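You operate a simulated robot arm through the tools that you are given. There is no shell and no other tool.

You are at the controls of a simulated robot arm. One attempt, no reset.

TASK
The pegs stand too high: set the gap wheel to 15 mm and run the base again.
Fine: carriage in and locked, guard down, one cycle on the green button.

The check looks at the end state, three seconds after you hand in, the way a careful person would. Anything else that was tipped, shoved, dropped, spilled or broken makes it a failure.

THE ROBOT
A 6-joint arm with a two-finger gripper, fixed in place. Base frame: the origin is at the foot of the arm, x ahead of it, y to its left, z up; the work surface is at about z = 0.75. Units: m, rad, N and s.
Its first joint turns from -2.897 to 2.897 rad. Payload 3.43 kg.
The tool frame sits at the grasp point between the pads (the TCP): z along the fingers, y along the line on which they close. The tips reach 0.02 m beyond it. Largest opening 0.19 m; the body of the gripper starts 0.248 m behind the TCP.
Orientation is told as [roll, pitch, yaw] about the base's x, y, z axes, in that order, counted from this pose: with the fingers straight down and closing along the base's y, the tool's x points along the base's -x, its y along +y and its z along -z.

THE INTERFACE
- The arm moves only by the tool jog_arm. Its argument "targets" is a list of rows, each an object (a shift or turn left out is 0, a gripper value left out holds the last) with "offset": the shift along the tool's x, y, z in m, a list of three; "delta_rot": the turn, a rotation vector about the tool's x, y, z in rad, a list of three; "claw": the opening, from 0 (shut) to 1 (fully open). In form: [{"offset": [x, y, z], "delta_rot": [wx, wy, wz], "claw": claw}, ...]. A call has 1 to 20 rows; each row shifts and turns the commanded pose from where the row before left it, along the tool's axes as they then stand. Each row takes 0.2 s and may step no farther than 0.05 m and 0.15 rad from the row before; otherwise, or with a gripper value out of range, the whole call is refused. Where a pose cannot be reached the arm comes as near as it can. A force on the tool above 90 N (or 10 N above the force at the start of the call, whichever is more), or a blocked arm, ends the call early, and 0.2 s more pass. Each finger travels about 0.153 m/s and halts on what it meets, pressing with about 29 N; the grip force reading is that of the motor and also rises with nothing between the fingers. The clock runs only during rows and for 0.2 s after the last one: add rows that do not move to give the fingers time. The reply holds the time, the measured pose of the TCP, the force on the tool along the base axes, the opening and the grip force, in the units named above and with some noise, with the torque about the TCP (base axes, N m) and any sound that the robot's microphone picked up.
- Cameras (640 x 400 px; columns grow to the right, rows downward): "scene" is fixed at [0.0499, -0.6501, 1.3242]; the picture's right is [0.58, -0.82, 0.00], its down [-0.40, -0.28, -0.87] and it looks along [0.71, 0.50, -0.49] (base axes); focal length 364 px, centre (320, 200). "wrist" rides on the gripper at [0.07, -0.008, -0.288] in the tool frame; the picture's right is [0.12, 0.99, 0.00], its down [-0.96, 0.12, -0.25] and it looks along [-0.24, 0.03, 0.97] (tool axes); focal length 261 px, centre (320, 200). There is no depth. A picture from a camera that has moved, and an enlarged one, comes with that camera's place and axes in the base frame and with its lens.
- grab_frame(camera): a new picture of that camera. It takes no simulated time.
- lift_body(by): slides the trunk up (or, below 0, down) by that many m; the arm rides with it, the base frame stays. It gives what a move gives, with no picture.
- zoom(camera, box): a new picture of the part [left, top, right, bottom] of that camera's present view, enlarged. It takes no simulated time.
- hand_in(): hands the job in; it is judged then, once.

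Nothing tells you positions but the pictures and the camera data. Unless the task says otherwise, let go and move clear before handing in.

The tools are called after ">>>" as name(argument=value, ...) on one line, values as JSON. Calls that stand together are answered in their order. jog_arm: Moves the arm, as the interface text tells. Its arguments: {"type":"object","properties":{"targets":{"type":"array","items":{"type":"object","properties":{"offset":{"type":"array","items":{"type":"number"}},"delta_rot":{"type":"array","items":{"type":"number"}},"claw":{"type":"number"}}}}},"required":["targets"]} The other tools are called the same way: lift_body (by) slides the trunk up or down; grab_frame (camera) takes a picture; zoom (camera, box) takes an enlarged picture of a part of a camera's view; hand_in () hands the job in.

At the start:

```text
clock: 0.0
tool_pos: [0.6908, -0.2602, 1.0721]
orientation: [0.0, -0.001, 0.001]
wrist_force: [-0.8, 0.5, 0.4]
wrist_torque: [-0.01, 0.03, -0.05]
width: 0.1899
grip_force: 0.0
trunk travel left (down, up): [-0.275, 0.165]
```

scene: 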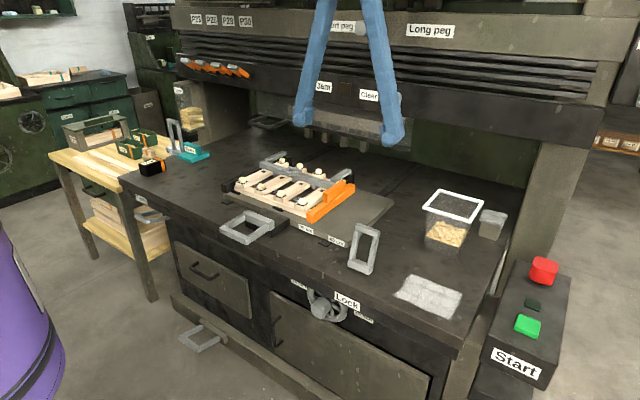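
wrist: 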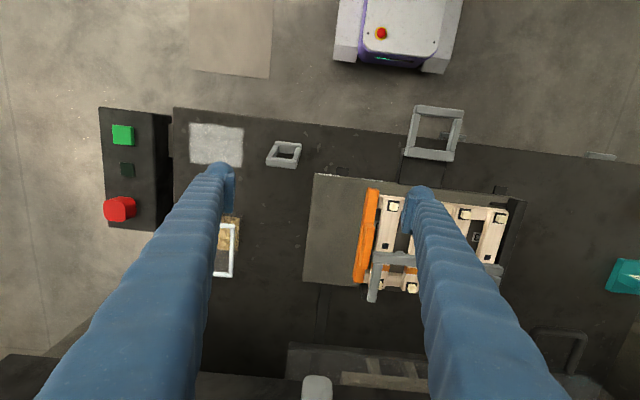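

I see a press with a carriage holding a wooden base with pegs, a Start box at the right, a Lock knob on the front, and several handles. I'll look closer at everything before moving.

>>> zoom(camera="scene", box=[200, 130, 420, 270])

>>> zoom(camera="scene", box=[160, 0, 480, 160])

>>> zoom(camera="scene", box=[260, 210, 420, 340])

>>> zoom(camera="scene", box=[100, 90, 260, 230])

>>> zoom(camera="scene", box=[380, 160, 600, 400])

>>> zoom(camera="wrist", box=[240, 80, 640, 400])

```text
2.86 times, centred on (310, 200) of scene
camera zoom: at [0.0499, -0.6501, 1.3242], right [0.58, -0.82, 0.0], down [-0.4, -0.28, -0.87], along [0.71, 0.5, -0.49], focal length 1041 px, centre (349, 200)
```

zoom: 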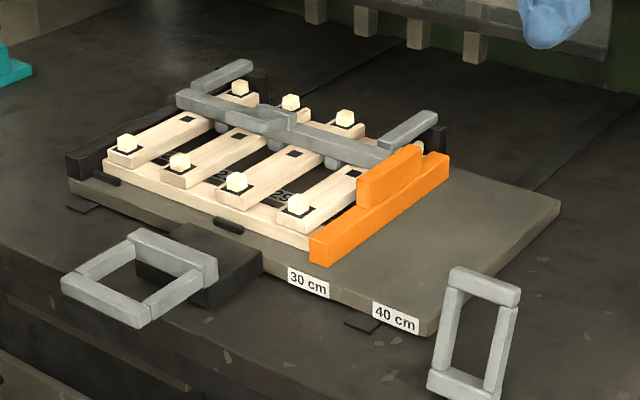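

```text
2.00 times, centred on (320, 80) of scene
camera zoom: at [0.0499, -0.6501, 1.3242], right [0.58, -0.82, 0.0], down [-0.4, -0.28, -0.87], along [0.71, 0.5, -0.49], focal length 728 px, centre (320, 440)
```

zoom: 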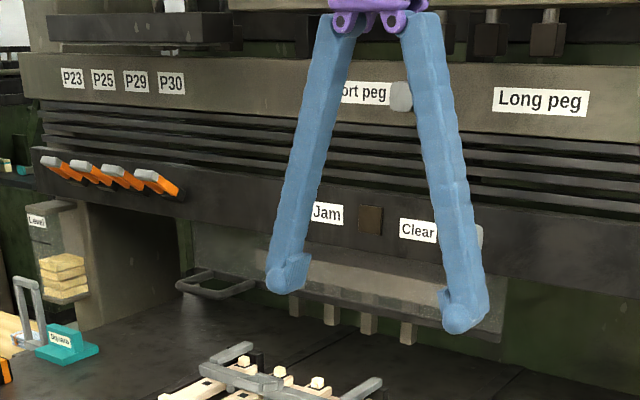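

```text
3.08 times, centred on (340, 275) of scene
camera zoom: at [0.0499, -0.6501, 1.3242], right [0.58, -0.82, 0.0], down [-0.4, -0.28, -0.87], along [0.71, 0.5, -0.49], focal length 1121 px, centre (258, -31)
```

zoom: 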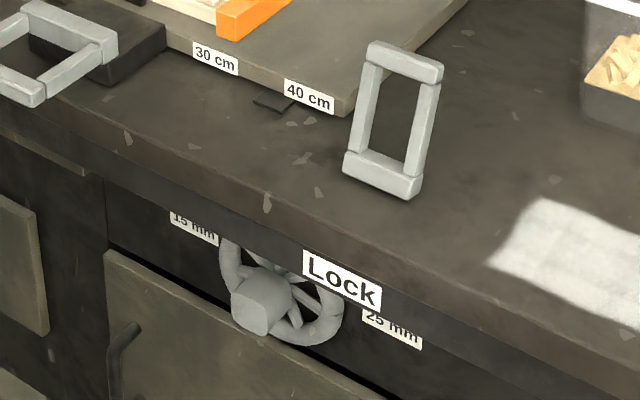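

```text
2.86 times, centred on (180, 160) of scene
camera zoom: at [0.0499, -0.6501, 1.3242], right [0.58, -0.82, 0.0], down [-0.4, -0.28, -0.87], along [0.71, 0.5, -0.49], focal length 1041 px, centre (720, 314)
```

zoom: 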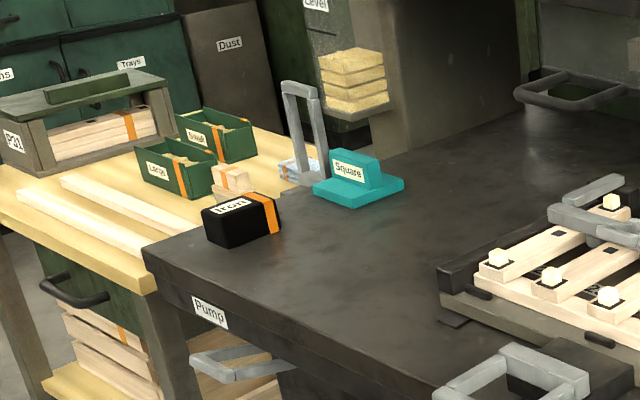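

```text
1.67 times, centred on (490, 280) of scene
camera zoom: at [0.0499, -0.6501, 1.3242], right [0.58, -0.82, 0.0], down [-0.4, -0.28, -0.87], along [0.71, 0.5, -0.49], focal length 607 px, centre (37, 67)
```

zoom: 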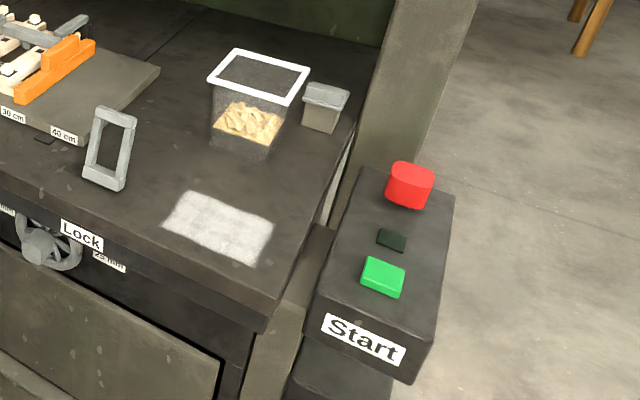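

```text
1.25 times, centred on (440, 240) of wrist
camera zoom: at [0.6197, -0.267, 1.3599], right [-0.12, 0.99, 0.0], down [0.96, 0.12, 0.25], along [0.24, 0.03, -0.97], focal length 326 px, centre (170, 150)
```

zoom: 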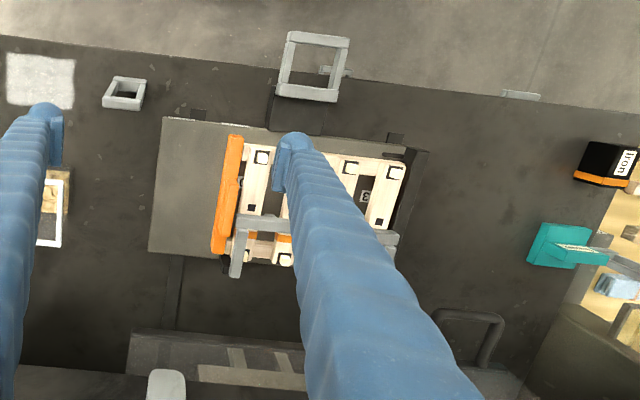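

The carriage is pulled out toward me, with the wheel under the front edge near y≈-0.3 and a loop by the "Lock" label. I'll back the arm off and tilt the wrist camera forward to see the front, the wheel and the guard.

>>> jog_arm(targets=[{"offset": [0.05, 0, 0]}, {"offset": [0.05, 0, 0]}, {"offset": [0.05, 0, 0]}, {"offset": [0.04, 0, 0]}, {"delta_rot": [0, -0.15, 0]}, {"delta_rot": [0, -0.15, 0]}, {"delta_rot": [0, -0.15, 0]}, {"delta_rot": [0, -0.15, 0]}])

>>> grab_frame(camera="wrist")

>>> grab_frame(camera="scene")

```text
clock: 2.0
tool_pos: [0.4701, -0.2154, 1.0606]
orientation: [0.192, -0.465, -0.092]
wrist_force: [-0.4, 0.0, -0.3]
wrist_torque: [0.06, -0.05, 0.03]
width: 0.1899
grip_force: 0.0
out of reach, approached as far as the arm can: row 8
trunk travel left (down, up): [-0.275, 0.165]
stopped in row 8: the arm was blocked; the commanded pose is now the measured one
```

```text
taken
camera wrist: at [0.2756, -0.2611, 1.2799], right [-0.1, 0.99, 0.12], down [0.74, 0.0, 0.67], along [0.66, 0.15, -0.74], focal length 261 px, centre (320, 200)
```

wrist: 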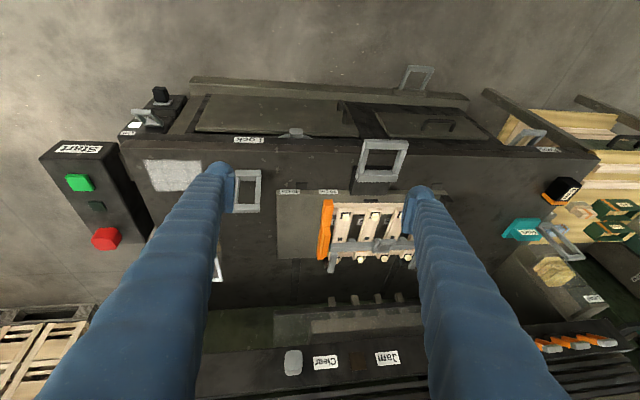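

```text
taken
```

scene: 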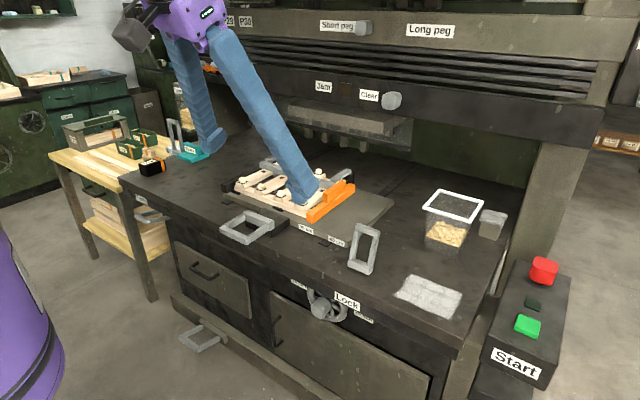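

The arm stopped at a joint limit, but the view of the press beam is now clear. I'll zoom in.

>>> zoom(camera="scene", box=[270, 10, 480, 150])

>>> zoom(camera="wrist", box=[180, 60, 520, 280])

>>> zoom(camera="wrist", box=[100, 70, 320, 210])

>>> zoom(camera="scene", box=[300, 270, 390, 330])

```text
2.86 times, centred on (375, 80) of scene
camera zoom: at [0.0499, -0.6501, 1.3242], right [0.58, -0.82, 0.0], down [-0.4, -0.28, -0.87], along [0.71, 0.5, -0.49], focal length 1041 px, centre (163, 543)
```

zoom: 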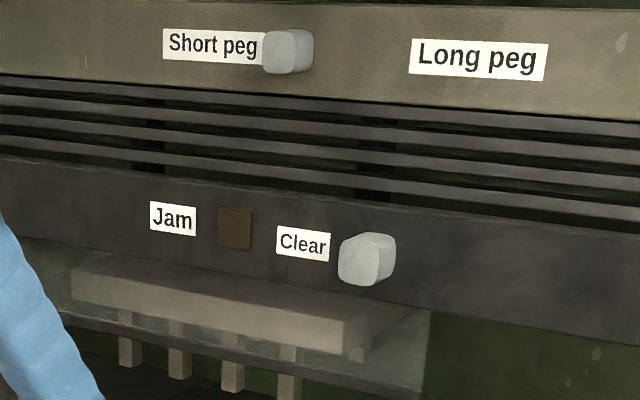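

```text
1.82 times, centred on (350, 170) of wrist
camera zoom: at [0.2756, -0.2611, 1.2799], right [-0.1, 0.99, 0.12], down [0.74, 0.0, 0.67], along [0.66, 0.15, -0.74], focal length 474 px, centre (266, 254)
```

zoom: 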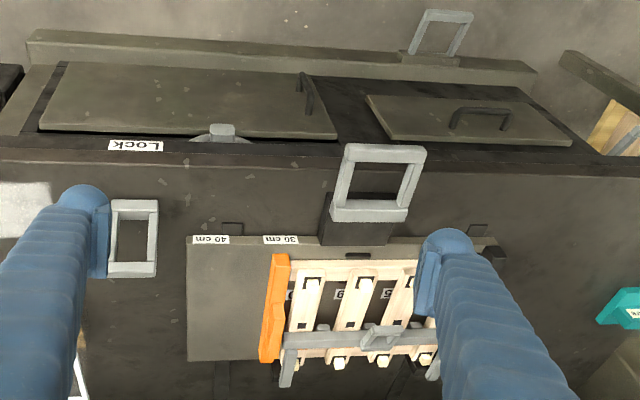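

```text
2.86 times, centred on (210, 140) of wrist
camera zoom: at [0.2756, -0.2611, 1.2799], right [-0.1, 0.99, 0.12], down [0.74, 0.0, 0.67], along [0.66, 0.15, -0.74], focal length 745 px, centre (634, 371)
```

zoom: 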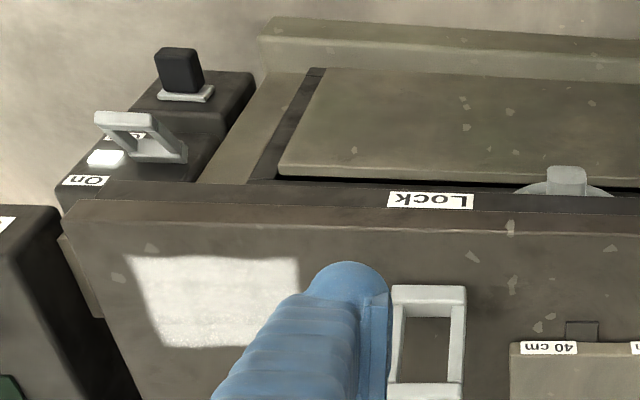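

```text
6.67 times, centred on (345, 300) of scene
camera zoom: at [0.0499, -0.6501, 1.3242], right [0.58, -0.82, 0.0], down [-0.4, -0.28, -0.87], along [0.71, 0.5, -0.49], focal length 2428 px, centre (153, -467)
```

zoom: 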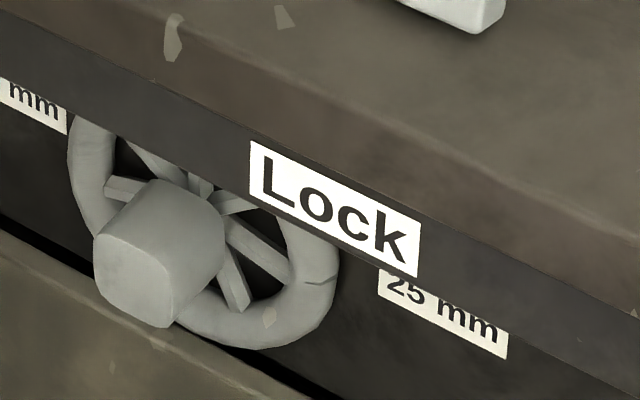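

The selector sits at Short peg and Clear, and the wheel shows labels "15 mm" on its left and "25 mm" on its right. I need a frontal view, so I'll lower the trunk with the arm drawn back.

>>> lift_body(by=-0.15)

>>> grab_frame(camera="wrist")

>>> zoom(camera="wrist", box=[20, 20, 340, 220])

```text
clock: 3.8
tool_pos: [0.4701, -0.2171, 0.9108]
orientation: [0.19, -0.465, -0.094]
wrist_force: [-0.1, -1.2, 0.1]
wrist_torque: [-0.02, 0.02, -0.02]
width: 0.1901
grip_force: 0.2
trunk travel left (down, up): [-0.125, 0.315]
```

```text
taken
camera wrist: at [0.276, -0.2609, 1.1301], right [-0.1, 0.99, 0.12], down [0.75, 0.0, 0.67], along [0.66, 0.15, -0.74], focal length 261 px, centre (320, 200)
```

wrist: 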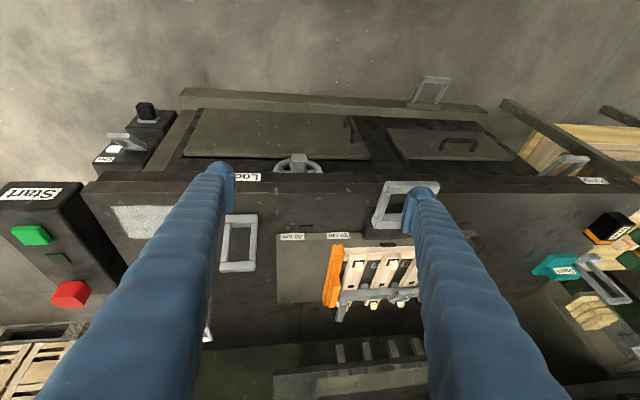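

```text
2.00 times, centred on (180, 120) of wrist
camera zoom: at [0.276, -0.2609, 1.1301], right [-0.1, 0.99, 0.12], down [0.75, 0.0, 0.67], along [0.66, 0.15, -0.74], focal length 521 px, centre (600, 360)
```

zoom: 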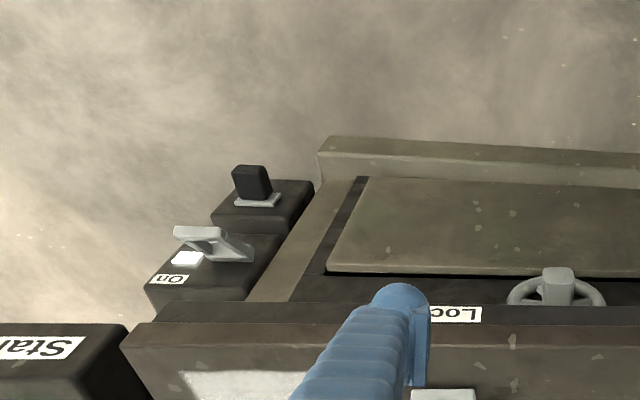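

The wheel with a handle knob is coming into view below the edge. I'll lower further.

>>> lift_body(by=-0.12)

>>> grab_frame(camera="wrist")

>>> zoom(camera="wrist", box=[220, 120, 380, 220])

>>> grab_frame(camera="scene")

```text
clock: 5.2
tool_pos: [0.4709, -0.217, 0.7906]
orientation: [0.19, -0.464, -0.092]
wrist_force: [-0.1, 0.2, -0.1]
wrist_torque: [-0.01, 0.0, 0.0]
width: 0.1901
grip_force: 0.0
trunk travel left (down, up): [-0.005, 0.435]
```

```text
taken
camera wrist: at [0.2759, -0.2609, 1.0101], right [-0.1, 0.99, 0.12], down [0.75, 0.0, 0.67], along [0.66, 0.15, -0.74], focal length 261 px, centre (320, 200)
```

wrist: 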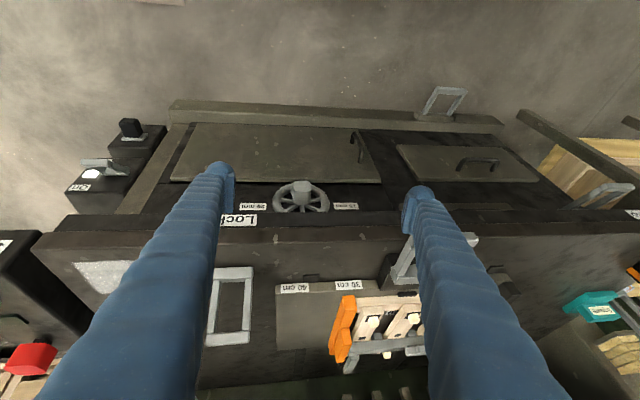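

```text
4.00 times, centred on (300, 170) of wrist
camera zoom: at [0.2759, -0.2609, 1.0101], right [-0.1, 0.99, 0.12], down [0.75, 0.0, 0.67], along [0.66, 0.15, -0.74], focal length 1043 px, centre (400, 320)
```

zoom: 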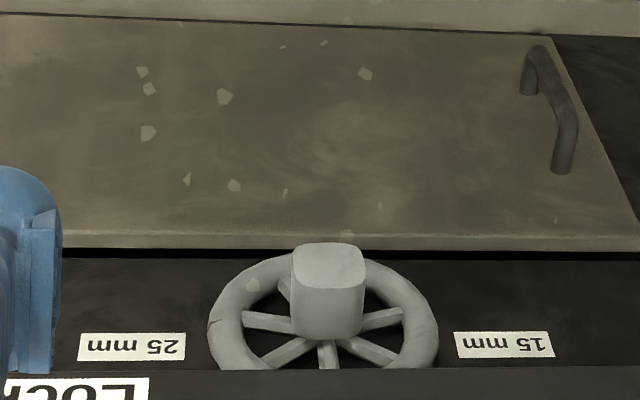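

```text
taken
```

scene: 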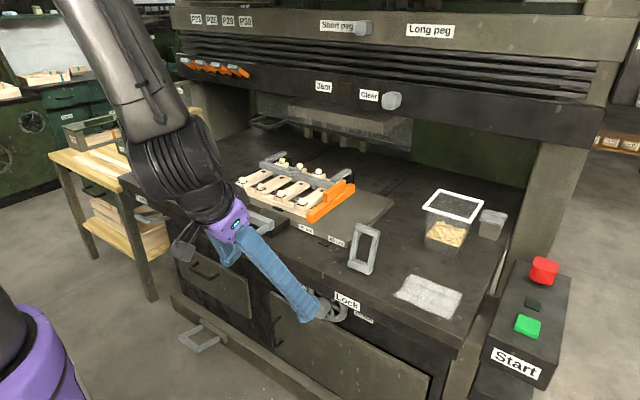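

Triangulating, the wheel sits in a recess: hub end near (0.66, -0.21, 0.535), wheel plane at x≈0.71, with the bench edge at x≈0.605. I'll straighten the roll and bring the camera lower in front of it for a proper look.

>>> jog_arm(targets=[{"delta_rot": [0.12, 0, 0]}, {"delta_rot": [0.07, 0, 0]}, {"delta_rot": [-0.04, 0, -0.08]}, {"offset": [0, 0, 0.048]}, {"offset": [0, 0, 0.048]}, {"offset": [0, 0, 0.048]}, {"offset": [0, 0, 0.048]}])

>>> grab_frame(camera="wrist")

>>> grab_frame(camera="scene")

```text
clock: 6.8
tool_pos: [0.5956, -0.2489, 0.6429]
orientation: [0.02, -0.452, -0.011]
wrist_force: [-0.3, -0.1, 0.8]
wrist_torque: [-0.06, 0.02, 0.02]
width: 0.1901
grip_force: 0.0
out of reach, approached as far as the arm can: row 1, 2, 7
trunk travel left (down, up): [-0.005, 0.435]
```

```text
taken
camera wrist: at [0.4054, -0.262, 0.871], right [-0.11, 0.99, -0.03], down [0.76, 0.1, 0.65], along [0.64, 0.04, -0.76], focal length 261 px, centre (320, 200)
```

wrist: 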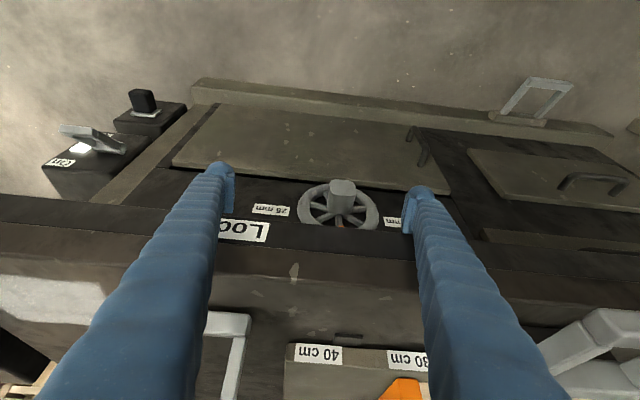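

```text
taken
```

scene: 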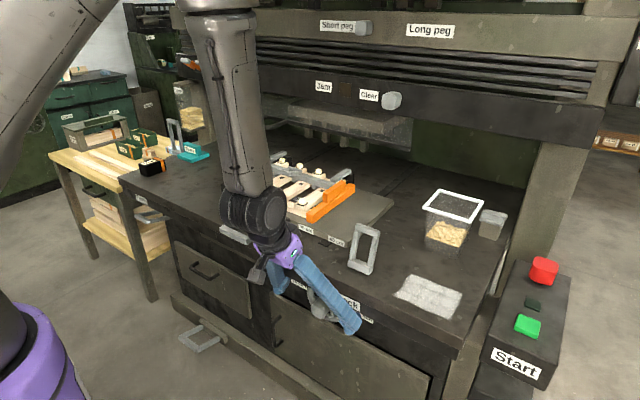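

>>> zoom(camera="wrist", box=[240, 150, 440, 260])

>>> zoom(camera="wrist", box=[290, 165, 390, 235])

>>> zoom(camera="scene", box=[220, 210, 400, 340])

```text
3.20 times, centred on (340, 205) of wrist
camera zoom: at [0.4054, -0.262, 0.871], right [-0.11, 0.99, -0.03], down [0.76, 0.1, 0.65], along [0.64, 0.04, -0.76], focal length 834 px, centre (256, 184)
```

zoom: 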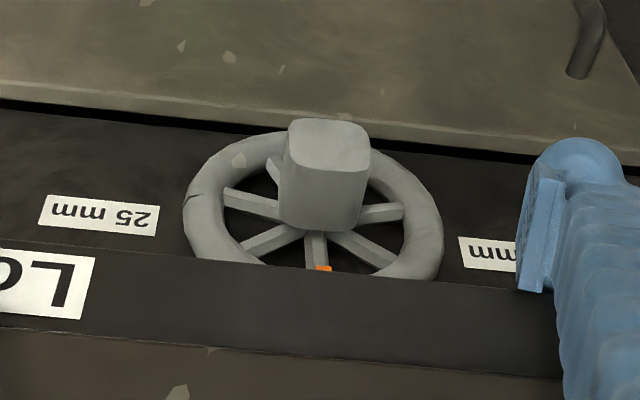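

```text
5.71 times, centred on (340, 200) of wrist
camera zoom: at [0.4054, -0.262, 0.871], right [-0.11, 0.99, -0.03], down [0.76, 0.1, 0.65], along [0.64, 0.04, -0.76], focal length 1489 px, centre (206, 200)
```

zoom: 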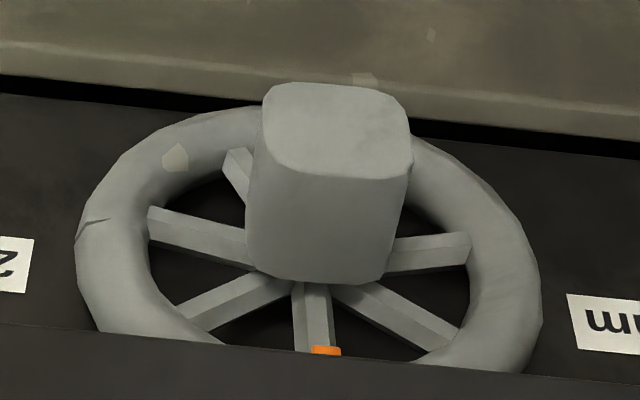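

```text
3.08 times, centred on (310, 275) of scene
camera zoom: at [0.0499, -0.6501, 1.3242], right [0.58, -0.82, 0.0], down [-0.4, -0.28, -0.87], along [0.71, 0.5, -0.49], focal length 1121 px, centre (351, -31)
```

zoom: 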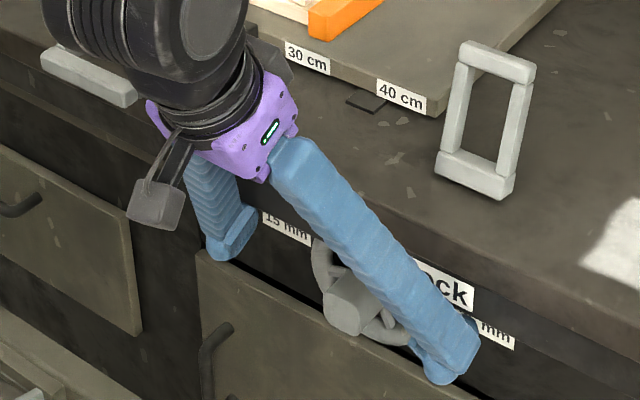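

An orange mark on the wheel's top spoke is the pointer: it stands at the top now, with 15 mm at the left (+y) and 25 mm at the right. So the wheel needs a quarter turn to the left; I'll back off slightly, tilt more and line up on the square hub.

>>> jog_arm(targets=[{"offset": [0.03, 0, -0.015]}, {"delta_rot": [0, -0.13, 0]}, {"delta_rot": [0, -0.13, 0]}, {"delta_rot": [0, -0.13, 0]}, {}])

>>> grab_frame(camera="wrist")

>>> grab_frame(camera="scene")

```text
clock: 7.9
tool_pos: [0.5832, -0.277, 0.6919]
orientation: [0.081, -0.631, -0.037]
wrist_force: [-5.8, -1.8, -8.6]
wrist_torque: [-1.1, 0.04, 0.45]
width: 0.1876
grip_force: 0.0
out of reach, approached as far as the arm can: row 1, 2, 3, 4
trunk travel left (down, up): [-0.005, 0.435]
stopped in row 5: the force on the tool passed its limit at 115 N (the readings are from after the stop); the commanded pose is now the measured one
```

```text
taken
camera wrist: at [0.3565, -0.2995, 0.8804], right [-0.11, 0.99, -0.01], down [0.63, 0.07, 0.77], along [0.77, 0.08, -0.63], focal length 261 px, centre (320, 200)
```

wrist: 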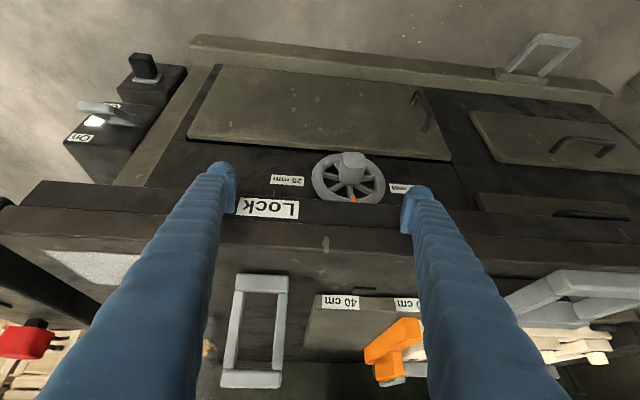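

```text
taken
```

scene: 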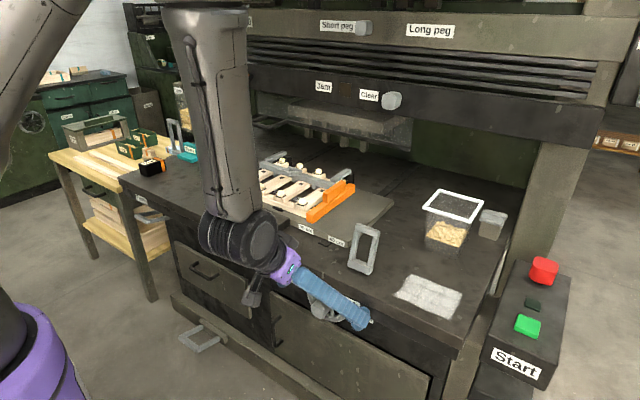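

The wrist can't come that close to the arm's base, so the gripper drifted and a finger pressed against the bench edge; nothing appears to have moved. I'll back straight out along the tool and raise the trunk to approach the hub from its right side.

>>> jog_arm(targets=[{"offset": [0, 0, -0.03]}, {"offset": [0, 0, -0.04]}, {"offset": [0, 0, -0.04]}])

>>> grab_frame(camera="scene")

```text
clock: 8.7
tool_pos: [0.5198, -0.2799, 0.7818]
orientation: [0.082, -0.633, -0.039]
wrist_force: [-1.2, -0.3, 0.3]
wrist_torque: [0.06, -0.01, 0.03]
width: 0.1901
grip_force: 0.1
trunk travel left (down, up): [-0.005, 0.435]
```

```text
taken
```

scene: 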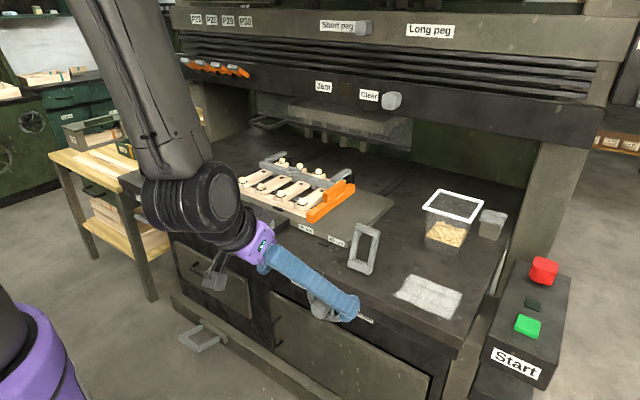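

The arm is free again. Next I'll swing the tool round to come in from the hub's right side, rotating about the base x axis in open space in front of the bench.

>>> jog_arm(targets=[{"delta_rot": [0, -0.12, 0]}, {"delta_rot": [-0.1098, 0, 0.1023]}, {"delta_rot": [-0.1098, 0, 0.1023]}, {"delta_rot": [-0.1098, 0, 0.1023]}, {"delta_rot": [-0.1098, 0, 0.1023]}, {"delta_rot": [-0.1098, 0, 0.1023]}, {}])

```text
clock: 10.3
tool_pos: [0.5319, -0.3019, 0.7841]
orientation: [0.973, -0.488, -0.588]
wrist_force: [0.6, -0.6, -0.2]
wrist_torque: [0.04, -0.07, 0.06]
width: 0.19
grip_force: 0.1
out of reach, approached as far as the arm can: row 1
trunk travel left (down, up): [-0.005, 0.435]
```

>>> jog_arm(targets=[{"delta_rot": [-0.1098, 0, 0.1023]}, {"delta_rot": [-0.1098, 0, 0.1023]}, {"delta_rot": [-0.1098, 0, 0.1023]}, {"delta_rot": [-0.1098, 0, 0.1023]}, {"delta_rot": [-0.1098, 0, 0.1023]}, {}])

>>> grab_frame(camera="wrist")

>>> grab_frame(camera="scene")

```text
clock: 11.7
tool_pos: [0.533, -0.3028, 0.7837]
orientation: [1.572, -0.005, -0.741]
wrist_force: [0.7, 0.5, 0.6]
wrist_torque: [0.01, -0.05, -0.03]
width: 0.1902
grip_force: 0.1
trunk travel left (down, up): [-0.005, 0.435]
```

```text
taken
camera wrist: at [0.285, -0.4665, 0.7742], right [-0.09, 0.08, 0.99], down [0.54, -0.83, 0.12], along [0.83, 0.55, 0.03], focal length 261 px, centre (320, 200)
```

wrist: 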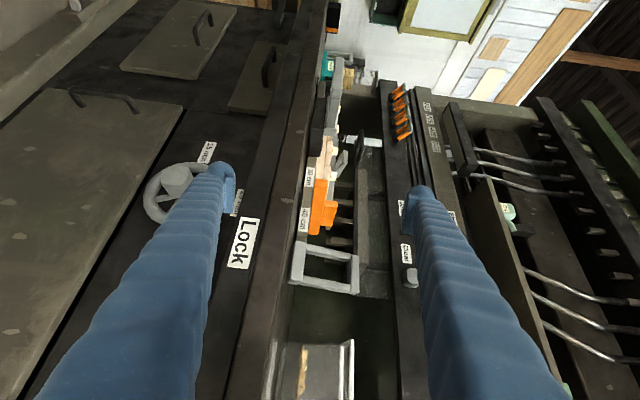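

```text
taken
```

scene: 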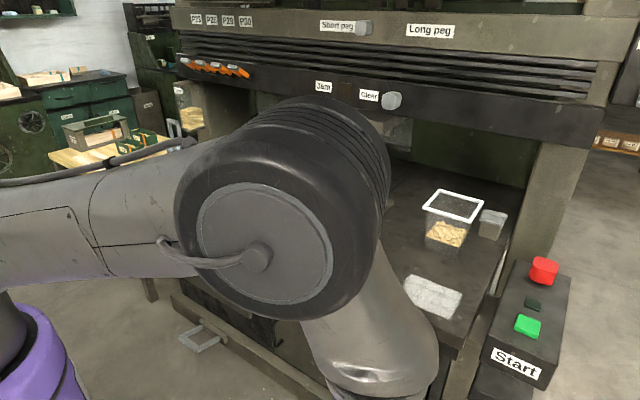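

The tool is now horizontal, coming from the right, and the wrist camera sees the wheel and the bench edge-on. I'll lower it to wheel height in front of the bench.

>>> jog_arm(targets=[{"offset": [0, -0.04, -0.01]}, {"offset": [0, -0.04, -0.01]}, {"offset": [0, -0.04, 0]}, {"offset": [0, -0.04, 0]}, {"offset": [0, -0.04, 0]}, {"offset": [0, -0.04, 0]}, {}])

>>> grab_frame(camera="wrist")

>>> grab_frame(camera="scene")

```text
clock: 13.3
tool_pos: [0.5181, -0.3189, 0.5423]
orientation: [1.571, -0.007, -0.74]
wrist_force: [1.1, 0.5, -0.5]
wrist_torque: [0.02, 0.02, -0.02]
width: 0.19
grip_force: 0.1
trunk travel left (down, up): [-0.005, 0.435]
```

```text
taken
camera wrist: at [0.2707, -0.4835, 0.5335], right [-0.09, 0.09, 0.99], down [0.54, -0.83, 0.12], along [0.84, 0.55, 0.03], focal length 261 px, centre (320, 200)
```

wrist: 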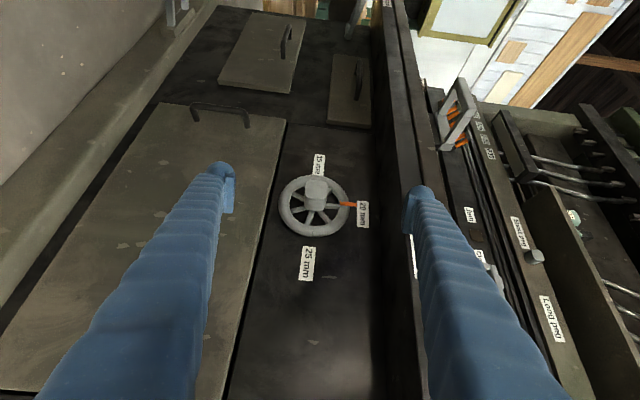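

```text
taken
```

scene: 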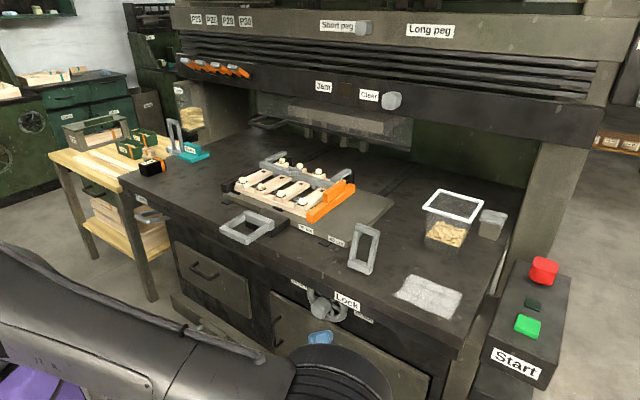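

Excellent view: the orange pointer is at "20 mm" (top) with 15 mm on the far (+y) side and 25 mm on the near side. I'll zoom for exact geometry.

>>> zoom(camera="wrist", box=[250, 130, 400, 290])

```text
2.50 times, centred on (325, 210) of wrist
camera zoom: at [0.2707, -0.4835, 0.5335], right [-0.09, 0.09, 0.99], down [0.54, -0.83, 0.12], along [0.84, 0.55, 0.03], focal length 652 px, centre (308, 175)
```

zoom: 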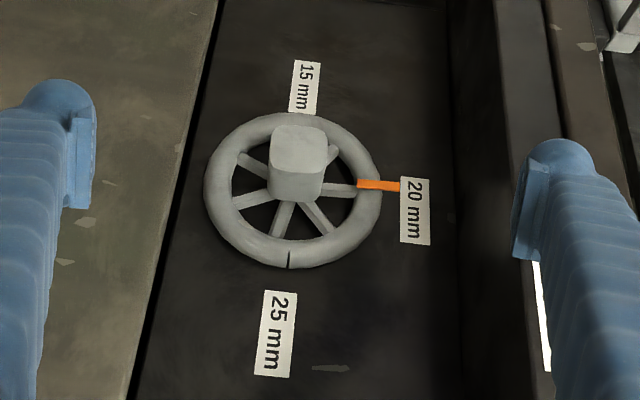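

Hub axis is at y≈-0.208, z≈0.538, and the three labels are at quarter-turn spacing. To gain wrist room for turning, I'll raise the trunk and lower the arm back to the same place.

>>> lift_body(by=0.4)

>>> jog_arm(targets=[{"offset": [0, -0.05, 0]}, {"offset": [0, -0.05, 0]}, {"offset": [0, -0.05, 0]}, {"offset": [0, -0.05, 0]}, {"offset": [0, -0.05, 0]}, {"offset": [0, -0.05, 0]}, {"offset": [0, -0.05, 0]}, {"offset": [0, -0.05, 0]}, {}])

>>> grab_frame(camera="scene")

```text
clock: 17.1
tool_pos: [0.5169, -0.3203, 0.9429]
orientation: [1.57, -0.007, -0.74]
wrist_force: [0.4, -0.2, 0.7]
wrist_torque: [0.01, 0.01, 0.0]
width: 0.1901
grip_force: 0.1
trunk travel left (down, up): [-0.405, 0.035]
```

```text
clock: 19.1
tool_pos: [0.5079, -0.2754, 0.7]
orientation: [1.558, -0.009, -0.746]
wrist_force: [0.9, -0.9, -0.5]
wrist_torque: [0.0, 0.0, -0.02]
width: 0.1898
grip_force: 0.1
out of reach, approached as far as the arm can: row 5, 6, 7, 8
trunk travel left (down, up): [-0.405, 0.035]
```

```text
taken
```

scene: 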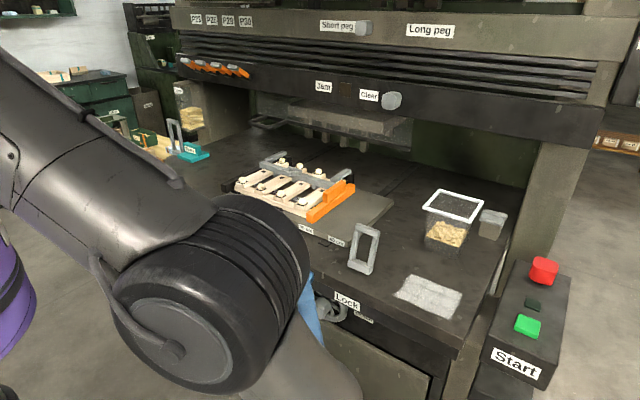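

High trunk hits another joint limit, so a low-to-middle trunk height is better. I'll go back up a bit, lower the trunk, and use a more sideways approach direction.

>>> jog_arm(targets=[{"offset": [0, 0.05, 0]}, {"offset": [0, 0.05, 0]}, {"offset": [0, 0.05, 0]}, {"offset": [0, 0.05, 0]}, {"offset": [0, 0.05, 0]}, {}])

>>> lift_body(by=-0.28)

```text
clock: 20.5
tool_pos: [0.5042, -0.2757, 0.949]
orientation: [1.569, -0.006, -0.739]
wrist_force: [0.0, 0.4, -0.3]
wrist_torque: [-0.02, 0.0, -0.02]
width: 0.1899
grip_force: 0.0
trunk travel left (down, up): [-0.405, 0.035]
```

```text
clock: 23.3
tool_pos: [0.5033, -0.2763, 0.6692]
orientation: [1.572, -0.006, -0.739]
wrist_force: [0.0, -0.6, 0.8]
wrist_torque: [0.01, 0.01, 0.0]
width: 0.1901
grip_force: 0.0
trunk travel left (down, up): [-0.125, 0.315]
```

>>> jog_arm(targets=[{"offset": [0, -0.044, 0], "claw": 0.5}, {"offset": [0, -0.044, 0]}, {"offset": [0, -0.043, 0]}, {"delta_rot": [0, 0.1, 0]}, {"delta_rot": [0, 0.09, 0]}, {"offset": [-0.03, 0, 0]}, {"offset": [-0.03, 0, 0]}, {"offset": [-0.02, 0, 0.02]}, {"offset": [-0.0245, 0, 0.0237]}, {}])

>>> grab_frame(camera="wrist")

>>> grab_frame(camera="scene")

```text
clock: 25.5
tool_pos: [0.6173, -0.2952, 0.5372]
orientation: [1.569, -0.007, -0.551]
wrist_force: [-0.8, 0.8, 0.6]
wrist_torque: [0.02, -0.04, 0.01]
width: 0.0951
grip_force: 0.1
trunk travel left (down, up): [-0.125, 0.315]
```

```text
taken
camera wrist: at [0.4068, -0.5022, 0.5295], right [-0.11, 0.07, 0.99], down [0.69, -0.71, 0.12], along [0.72, 0.7, 0.03], focal length 261 px, centre (320, 200)
```

wrist: 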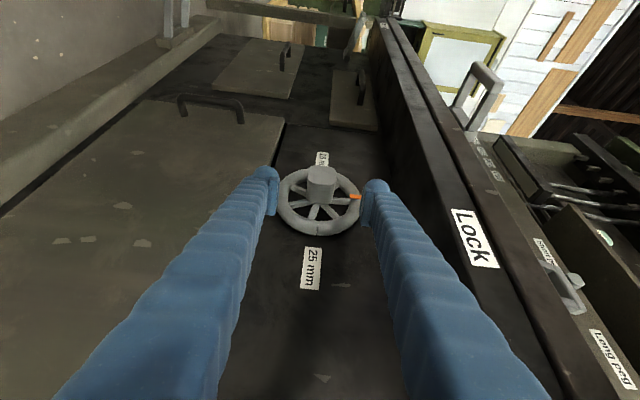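

```text
taken
```

scene: 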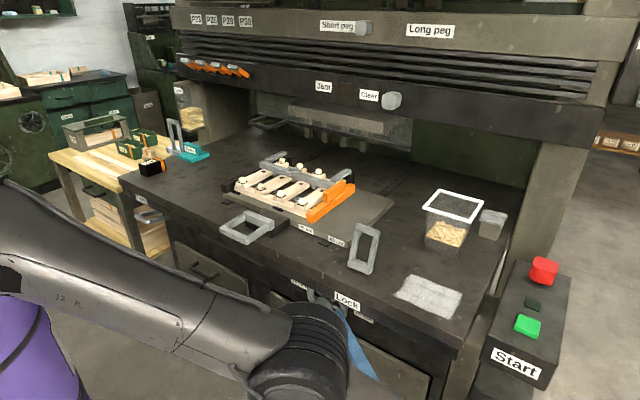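

The gripper is lined up with the hub between the fingers. I'll zoom to check alignment before closing in.

>>> zoom(camera="wrist", box=[250, 140, 410, 240])

```text
4.00 times, centred on (330, 190) of wrist
camera zoom: at [0.4068, -0.5022, 0.5295], right [-0.11, 0.07, 0.99], down [0.69, -0.71, 0.12], along [0.72, 0.7, 0.03], focal length 1043 px, centre (280, 240)
```

zoom: 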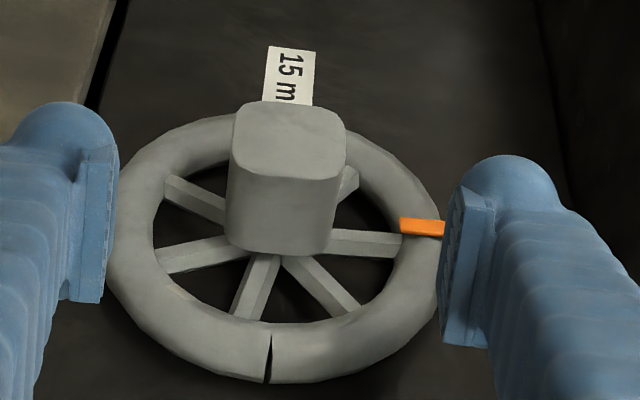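

>>> jog_arm(targets=[{"offset": [0.003, 0.001, 0.035]}, {"offset": [0.002, 0, 0.035]}, {"offset": [0.0016, 0, 0.0255]}, {}])

>>> zoom(camera="wrist", box=[220, 100, 440, 240])

```text
clock: 26.5
tool_pos: [0.6627, -0.2093, 0.5358]
orientation: [1.57, -0.006, -0.551]
wrist_force: [-0.6, -0.3, 0.0]
wrist_torque: [0.02, -0.01, 0.03]
width: 0.0952
grip_force: 0.1
trunk travel left (down, up): [-0.125, 0.315]
```

```text
2.86 times, centred on (330, 170) of wrist
camera zoom: at [0.4514, -0.4172, 0.5283], right [-0.11, 0.07, 0.99], down [0.69, -0.71, 0.12], along [0.72, 0.7, 0.03], focal length 745 px, centre (291, 286)
```

zoom: 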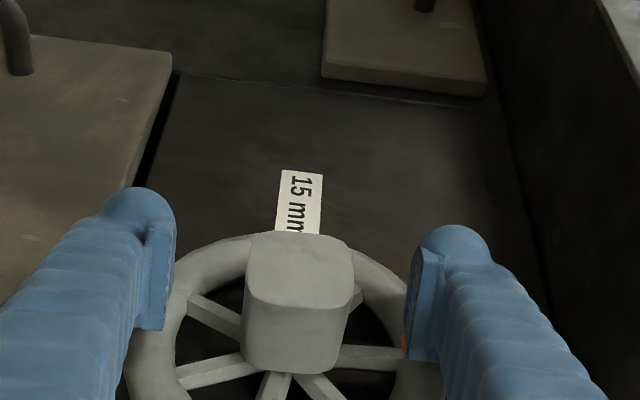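

The hub sits between the pads without contact. I'll close on it.

>>> jog_arm(targets=[{"offset": [0, 0.0025, 0], "claw": 0.3}, {"claw": 0.15}, {"claw": 0.1}, {"claw": 0.05}, {}])

>>> zoom(camera="wrist", box=[220, 100, 440, 240])

```text
clock: 27.7
tool_pos: [0.6626, -0.2099, 0.5401]
orientation: [1.569, -0.006, -0.55]
wrist_force: [-1.2, 0.8, -0.5]
wrist_torque: [-0.01, 0.04, -0.12]
width: 0.0408
grip_force: 45.0
trunk travel left (down, up): [-0.125, 0.315]
```

```text
2.86 times, centred on (330, 170) of wrist
camera zoom: at [0.4508, -0.4172, 0.5311], right [-0.11, 0.07, 0.99], down [0.69, -0.71, 0.12], along [0.72, 0.7, 0.03], focal length 745 px, centre (291, 286)
```

zoom: 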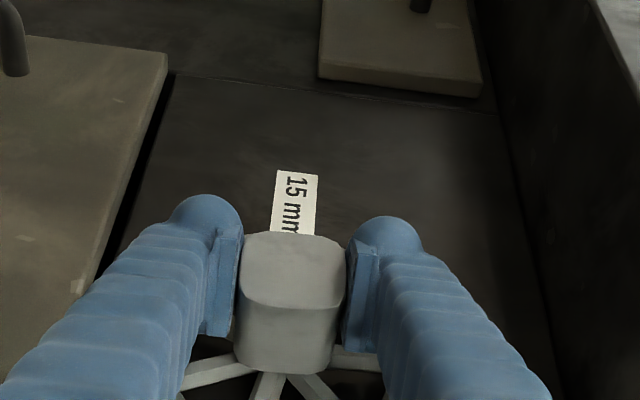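

Gripped at 41 mm. Now a small first turn about the wheel axis (top toward +y) to feel the resistance.

>>> jog_arm(targets=[{"delta_rot": [0.0852, 0, -0.0523]}, {"delta_rot": [0.0852, 0, -0.0523]}, {}])

>>> zoom(camera="wrist", box=[220, 100, 440, 240])

```text
clock: 28.5
tool_pos: [0.6623, -0.2093, 0.5389]
orientation: [1.397, -0.109, -0.541]
wrist_force: [2.0, 5.0, -10.1]
wrist_torque: [-0.14, 0.15, -0.23]
width: 0.0408
grip_force: 44.6
trunk travel left (down, up): [-0.125, 0.315]
```

```text
2.86 times, centred on (330, 170) of wrist
camera zoom: at [0.4505, -0.4145, 0.5729], right [-0.11, 0.26, 0.96], down [0.69, -0.68, 0.26], along [0.72, 0.69, -0.11], focal length 745 px, centre (291, 286)
```

zoom: 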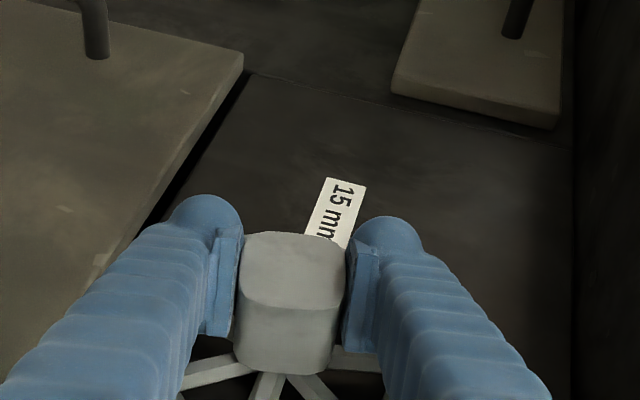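

The wheel turns with the gripper with low torque. Continuing to 45°.

>>> jog_arm(targets=[{"offset": [0, -0.001, 0], "delta_rot": [0.0852, 0, -0.0523]}, {"delta_rot": [0.0852, 0, -0.0523]}, {"delta_rot": [0.0852, 0, -0.0523]}, {"delta_rot": [0.0852, 0, -0.0523]}, {}])

>>> grab_frame(camera="wrist")

>>> grab_frame(camera="scene")

```text
clock: 29.7
tool_pos: [0.6612, -0.2104, 0.5401]
orientation: [1.039, -0.307, -0.468]
wrist_force: [4.8, 12.0, -9.5]
wrist_torque: [-0.16, 0.34, 0.39]
width: 0.0408
grip_force: 44.7
trunk travel left (down, up): [-0.125, 0.315]
```

```text
taken
camera wrist: at [0.4498, -0.3854, 0.6499], right [-0.11, 0.62, 0.78], down [0.69, -0.52, 0.5], along [0.72, 0.59, -0.37], focal length 261 px, centre (320, 200)
```

wrist: 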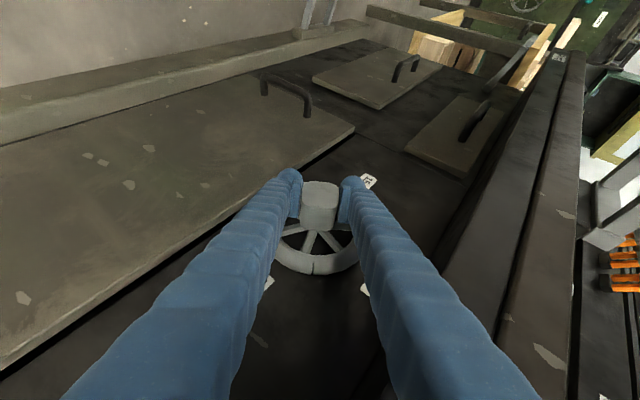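

```text
taken
```

scene: 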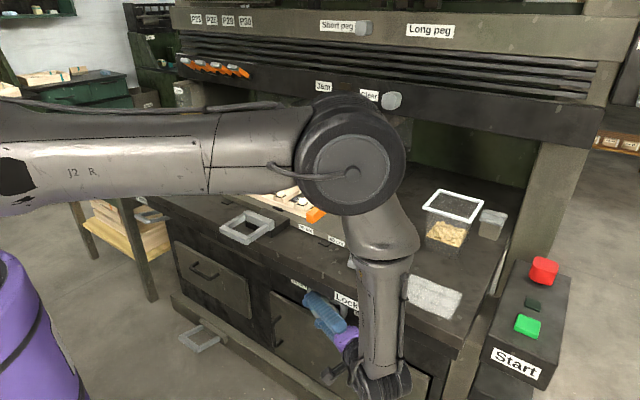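

>>> jog_arm(targets=[{"offset": [0.001, -0.0004, 0.0018], "delta_rot": [0.0852, 0, -0.0523]}, {"delta_rot": [0.0852, 0, -0.0523]}, {}])

>>> grab_frame(camera="wrist")

>>> grab_frame(camera="scene")

```text
clock: 30.5
tool_pos: [0.6619, -0.2092, 0.5389]
orientation: [0.849, -0.392, -0.405]
wrist_force: [-10.1, -7.7, 8.3]
wrist_torque: [-0.12, 0.33, -0.05]
width: 0.0407
grip_force: 44.6
trunk travel left (down, up): [-0.125, 0.315]
```

```text
taken
camera wrist: at [0.4491, -0.3594, 0.6822], right [-0.1, 0.76, 0.64], down [0.69, -0.41, 0.6], along [0.72, 0.5, -0.48], focal length 261 px, centre (320, 200)
```

wrist: 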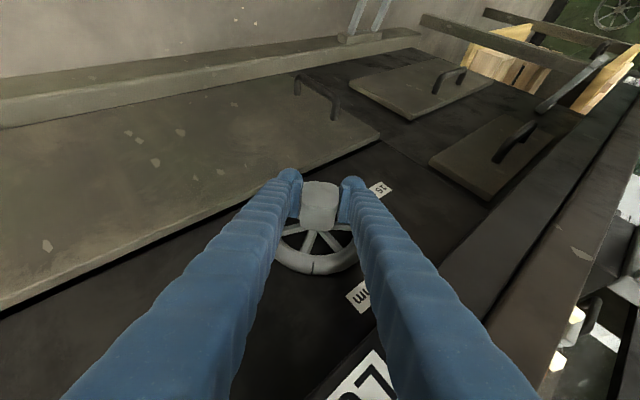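

```text
taken
```

scene: 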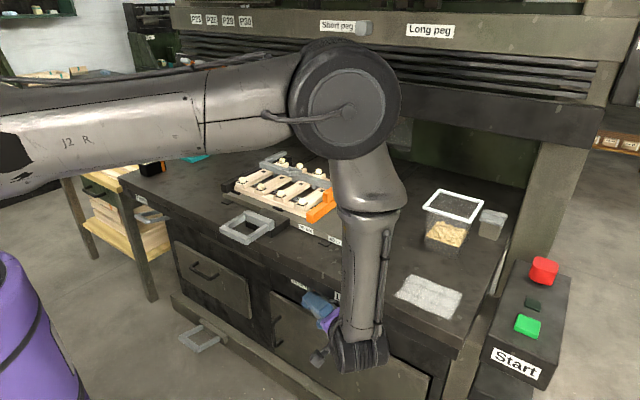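

The wheel is about halfway (≈46°). I'll release, retreat, swing the gripper to the hub's other faces from below-right, and finish the turn.

>>> jog_arm(targets=[{"claw": 0.3}, {"claw": 0.45}, {"offset": [0, 0, -0.04]}, {"offset": [0, 0, -0.04]}, {"offset": [0, 0, -0.04]}, {}])

>>> zoom(camera="wrist", box=[220, 120, 460, 280])

```text
clock: 31.9
tool_pos: [0.5975, -0.2798, 0.6121]
orientation: [0.846, -0.391, -0.403]
wrist_force: [-18.7, -2.5, -11.0]
wrist_torque: [-0.26, -1.08, 0.68]
width: 0.0812
grip_force: 0.0
trunk travel left (down, up): [-0.125, 0.315]
```

```text
2.50 times, centred on (340, 200) of wrist
camera zoom: at [0.3859, -0.4301, 0.7555], right [-0.11, 0.76, 0.64], down [0.69, -0.41, 0.6], along [0.72, 0.51, -0.48], focal length 652 px, centre (270, 200)
```

zoom: 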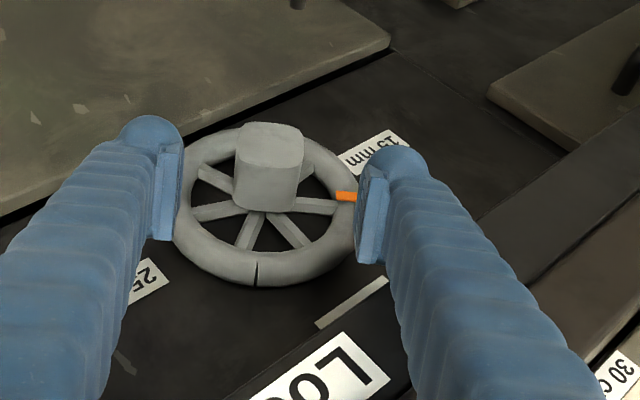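

The pointer is now midway between 20 and 15. The upper finger is lightly touching the overhang edge, so I'll move it down and away, then lower the gripper.

>>> jog_arm(targets=[{"offset": [0.016, -0.0139, 0.007]}, {"offset": [0.02, -0.02, 0.01]}, {"offset": [0.0175, -0.0325, 0.0285]}, {"offset": [0.0175, -0.0325, 0.0285]}, {}])

```text
clock: 33.1
tool_pos: [0.5776, -0.2783, 0.4719]
orientation: [0.848, -0.391, -0.404]
wrist_force: [-0.2, 0.0, -0.8]
wrist_torque: [0.06, 0.03, 0.04]
width: 0.0854
grip_force: 0.1
trunk travel left (down, up): [-0.125, 0.315]
```

>>> jog_arm(targets=[{"delta_rot": [-0.1217, 0, 0.0748]}, {"delta_rot": [-0.1217, 0, 0.0748]}, {"delta_rot": [-0.1217, 0, 0.0748]}, {"delta_rot": [-0.1217, 0, 0.0748]}, {"delta_rot": [-0.1217, 0, 0.0748]}, {"delta_rot": [-0.1217, 0, 0.0748]}, {}])

>>> grab_frame(camera="wrist")

>>> grab_frame(camera="scene")

```text
clock: 34.7
tool_pos: [0.5725, -0.2742, 0.4864]
orientation: [1.614, 0.024, -0.552]
wrist_force: [0.3, 0.2, -0.6]
wrist_torque: [-0.01, 0.0, -0.04]
width: 0.0853
grip_force: 0.1
out of reach, approached as far as the arm can: row 6
trunk travel left (down, up): [-0.125, 0.315]
```

```text
taken
camera wrist: at [0.3611, -0.4797, 0.4673], right [-0.1, 0.01, 0.99], down [0.69, -0.72, 0.08], along [0.72, 0.69, 0.07], focal length 261 px, centre (320, 200)
```

wrist: 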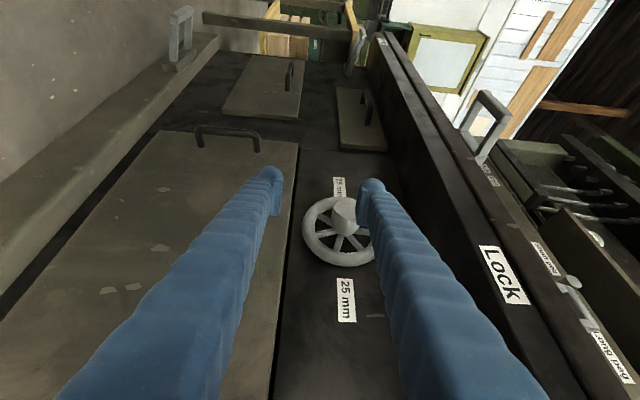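

```text
taken
```

scene: 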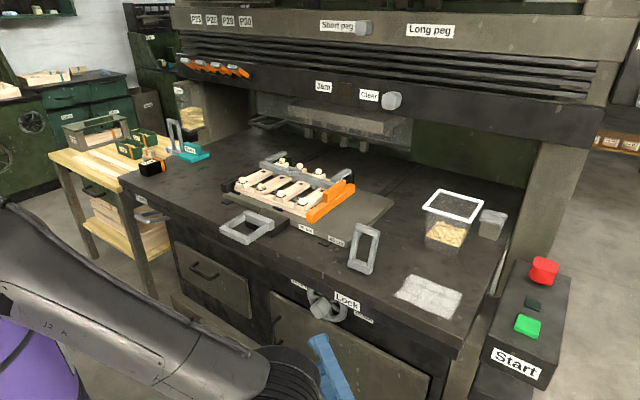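

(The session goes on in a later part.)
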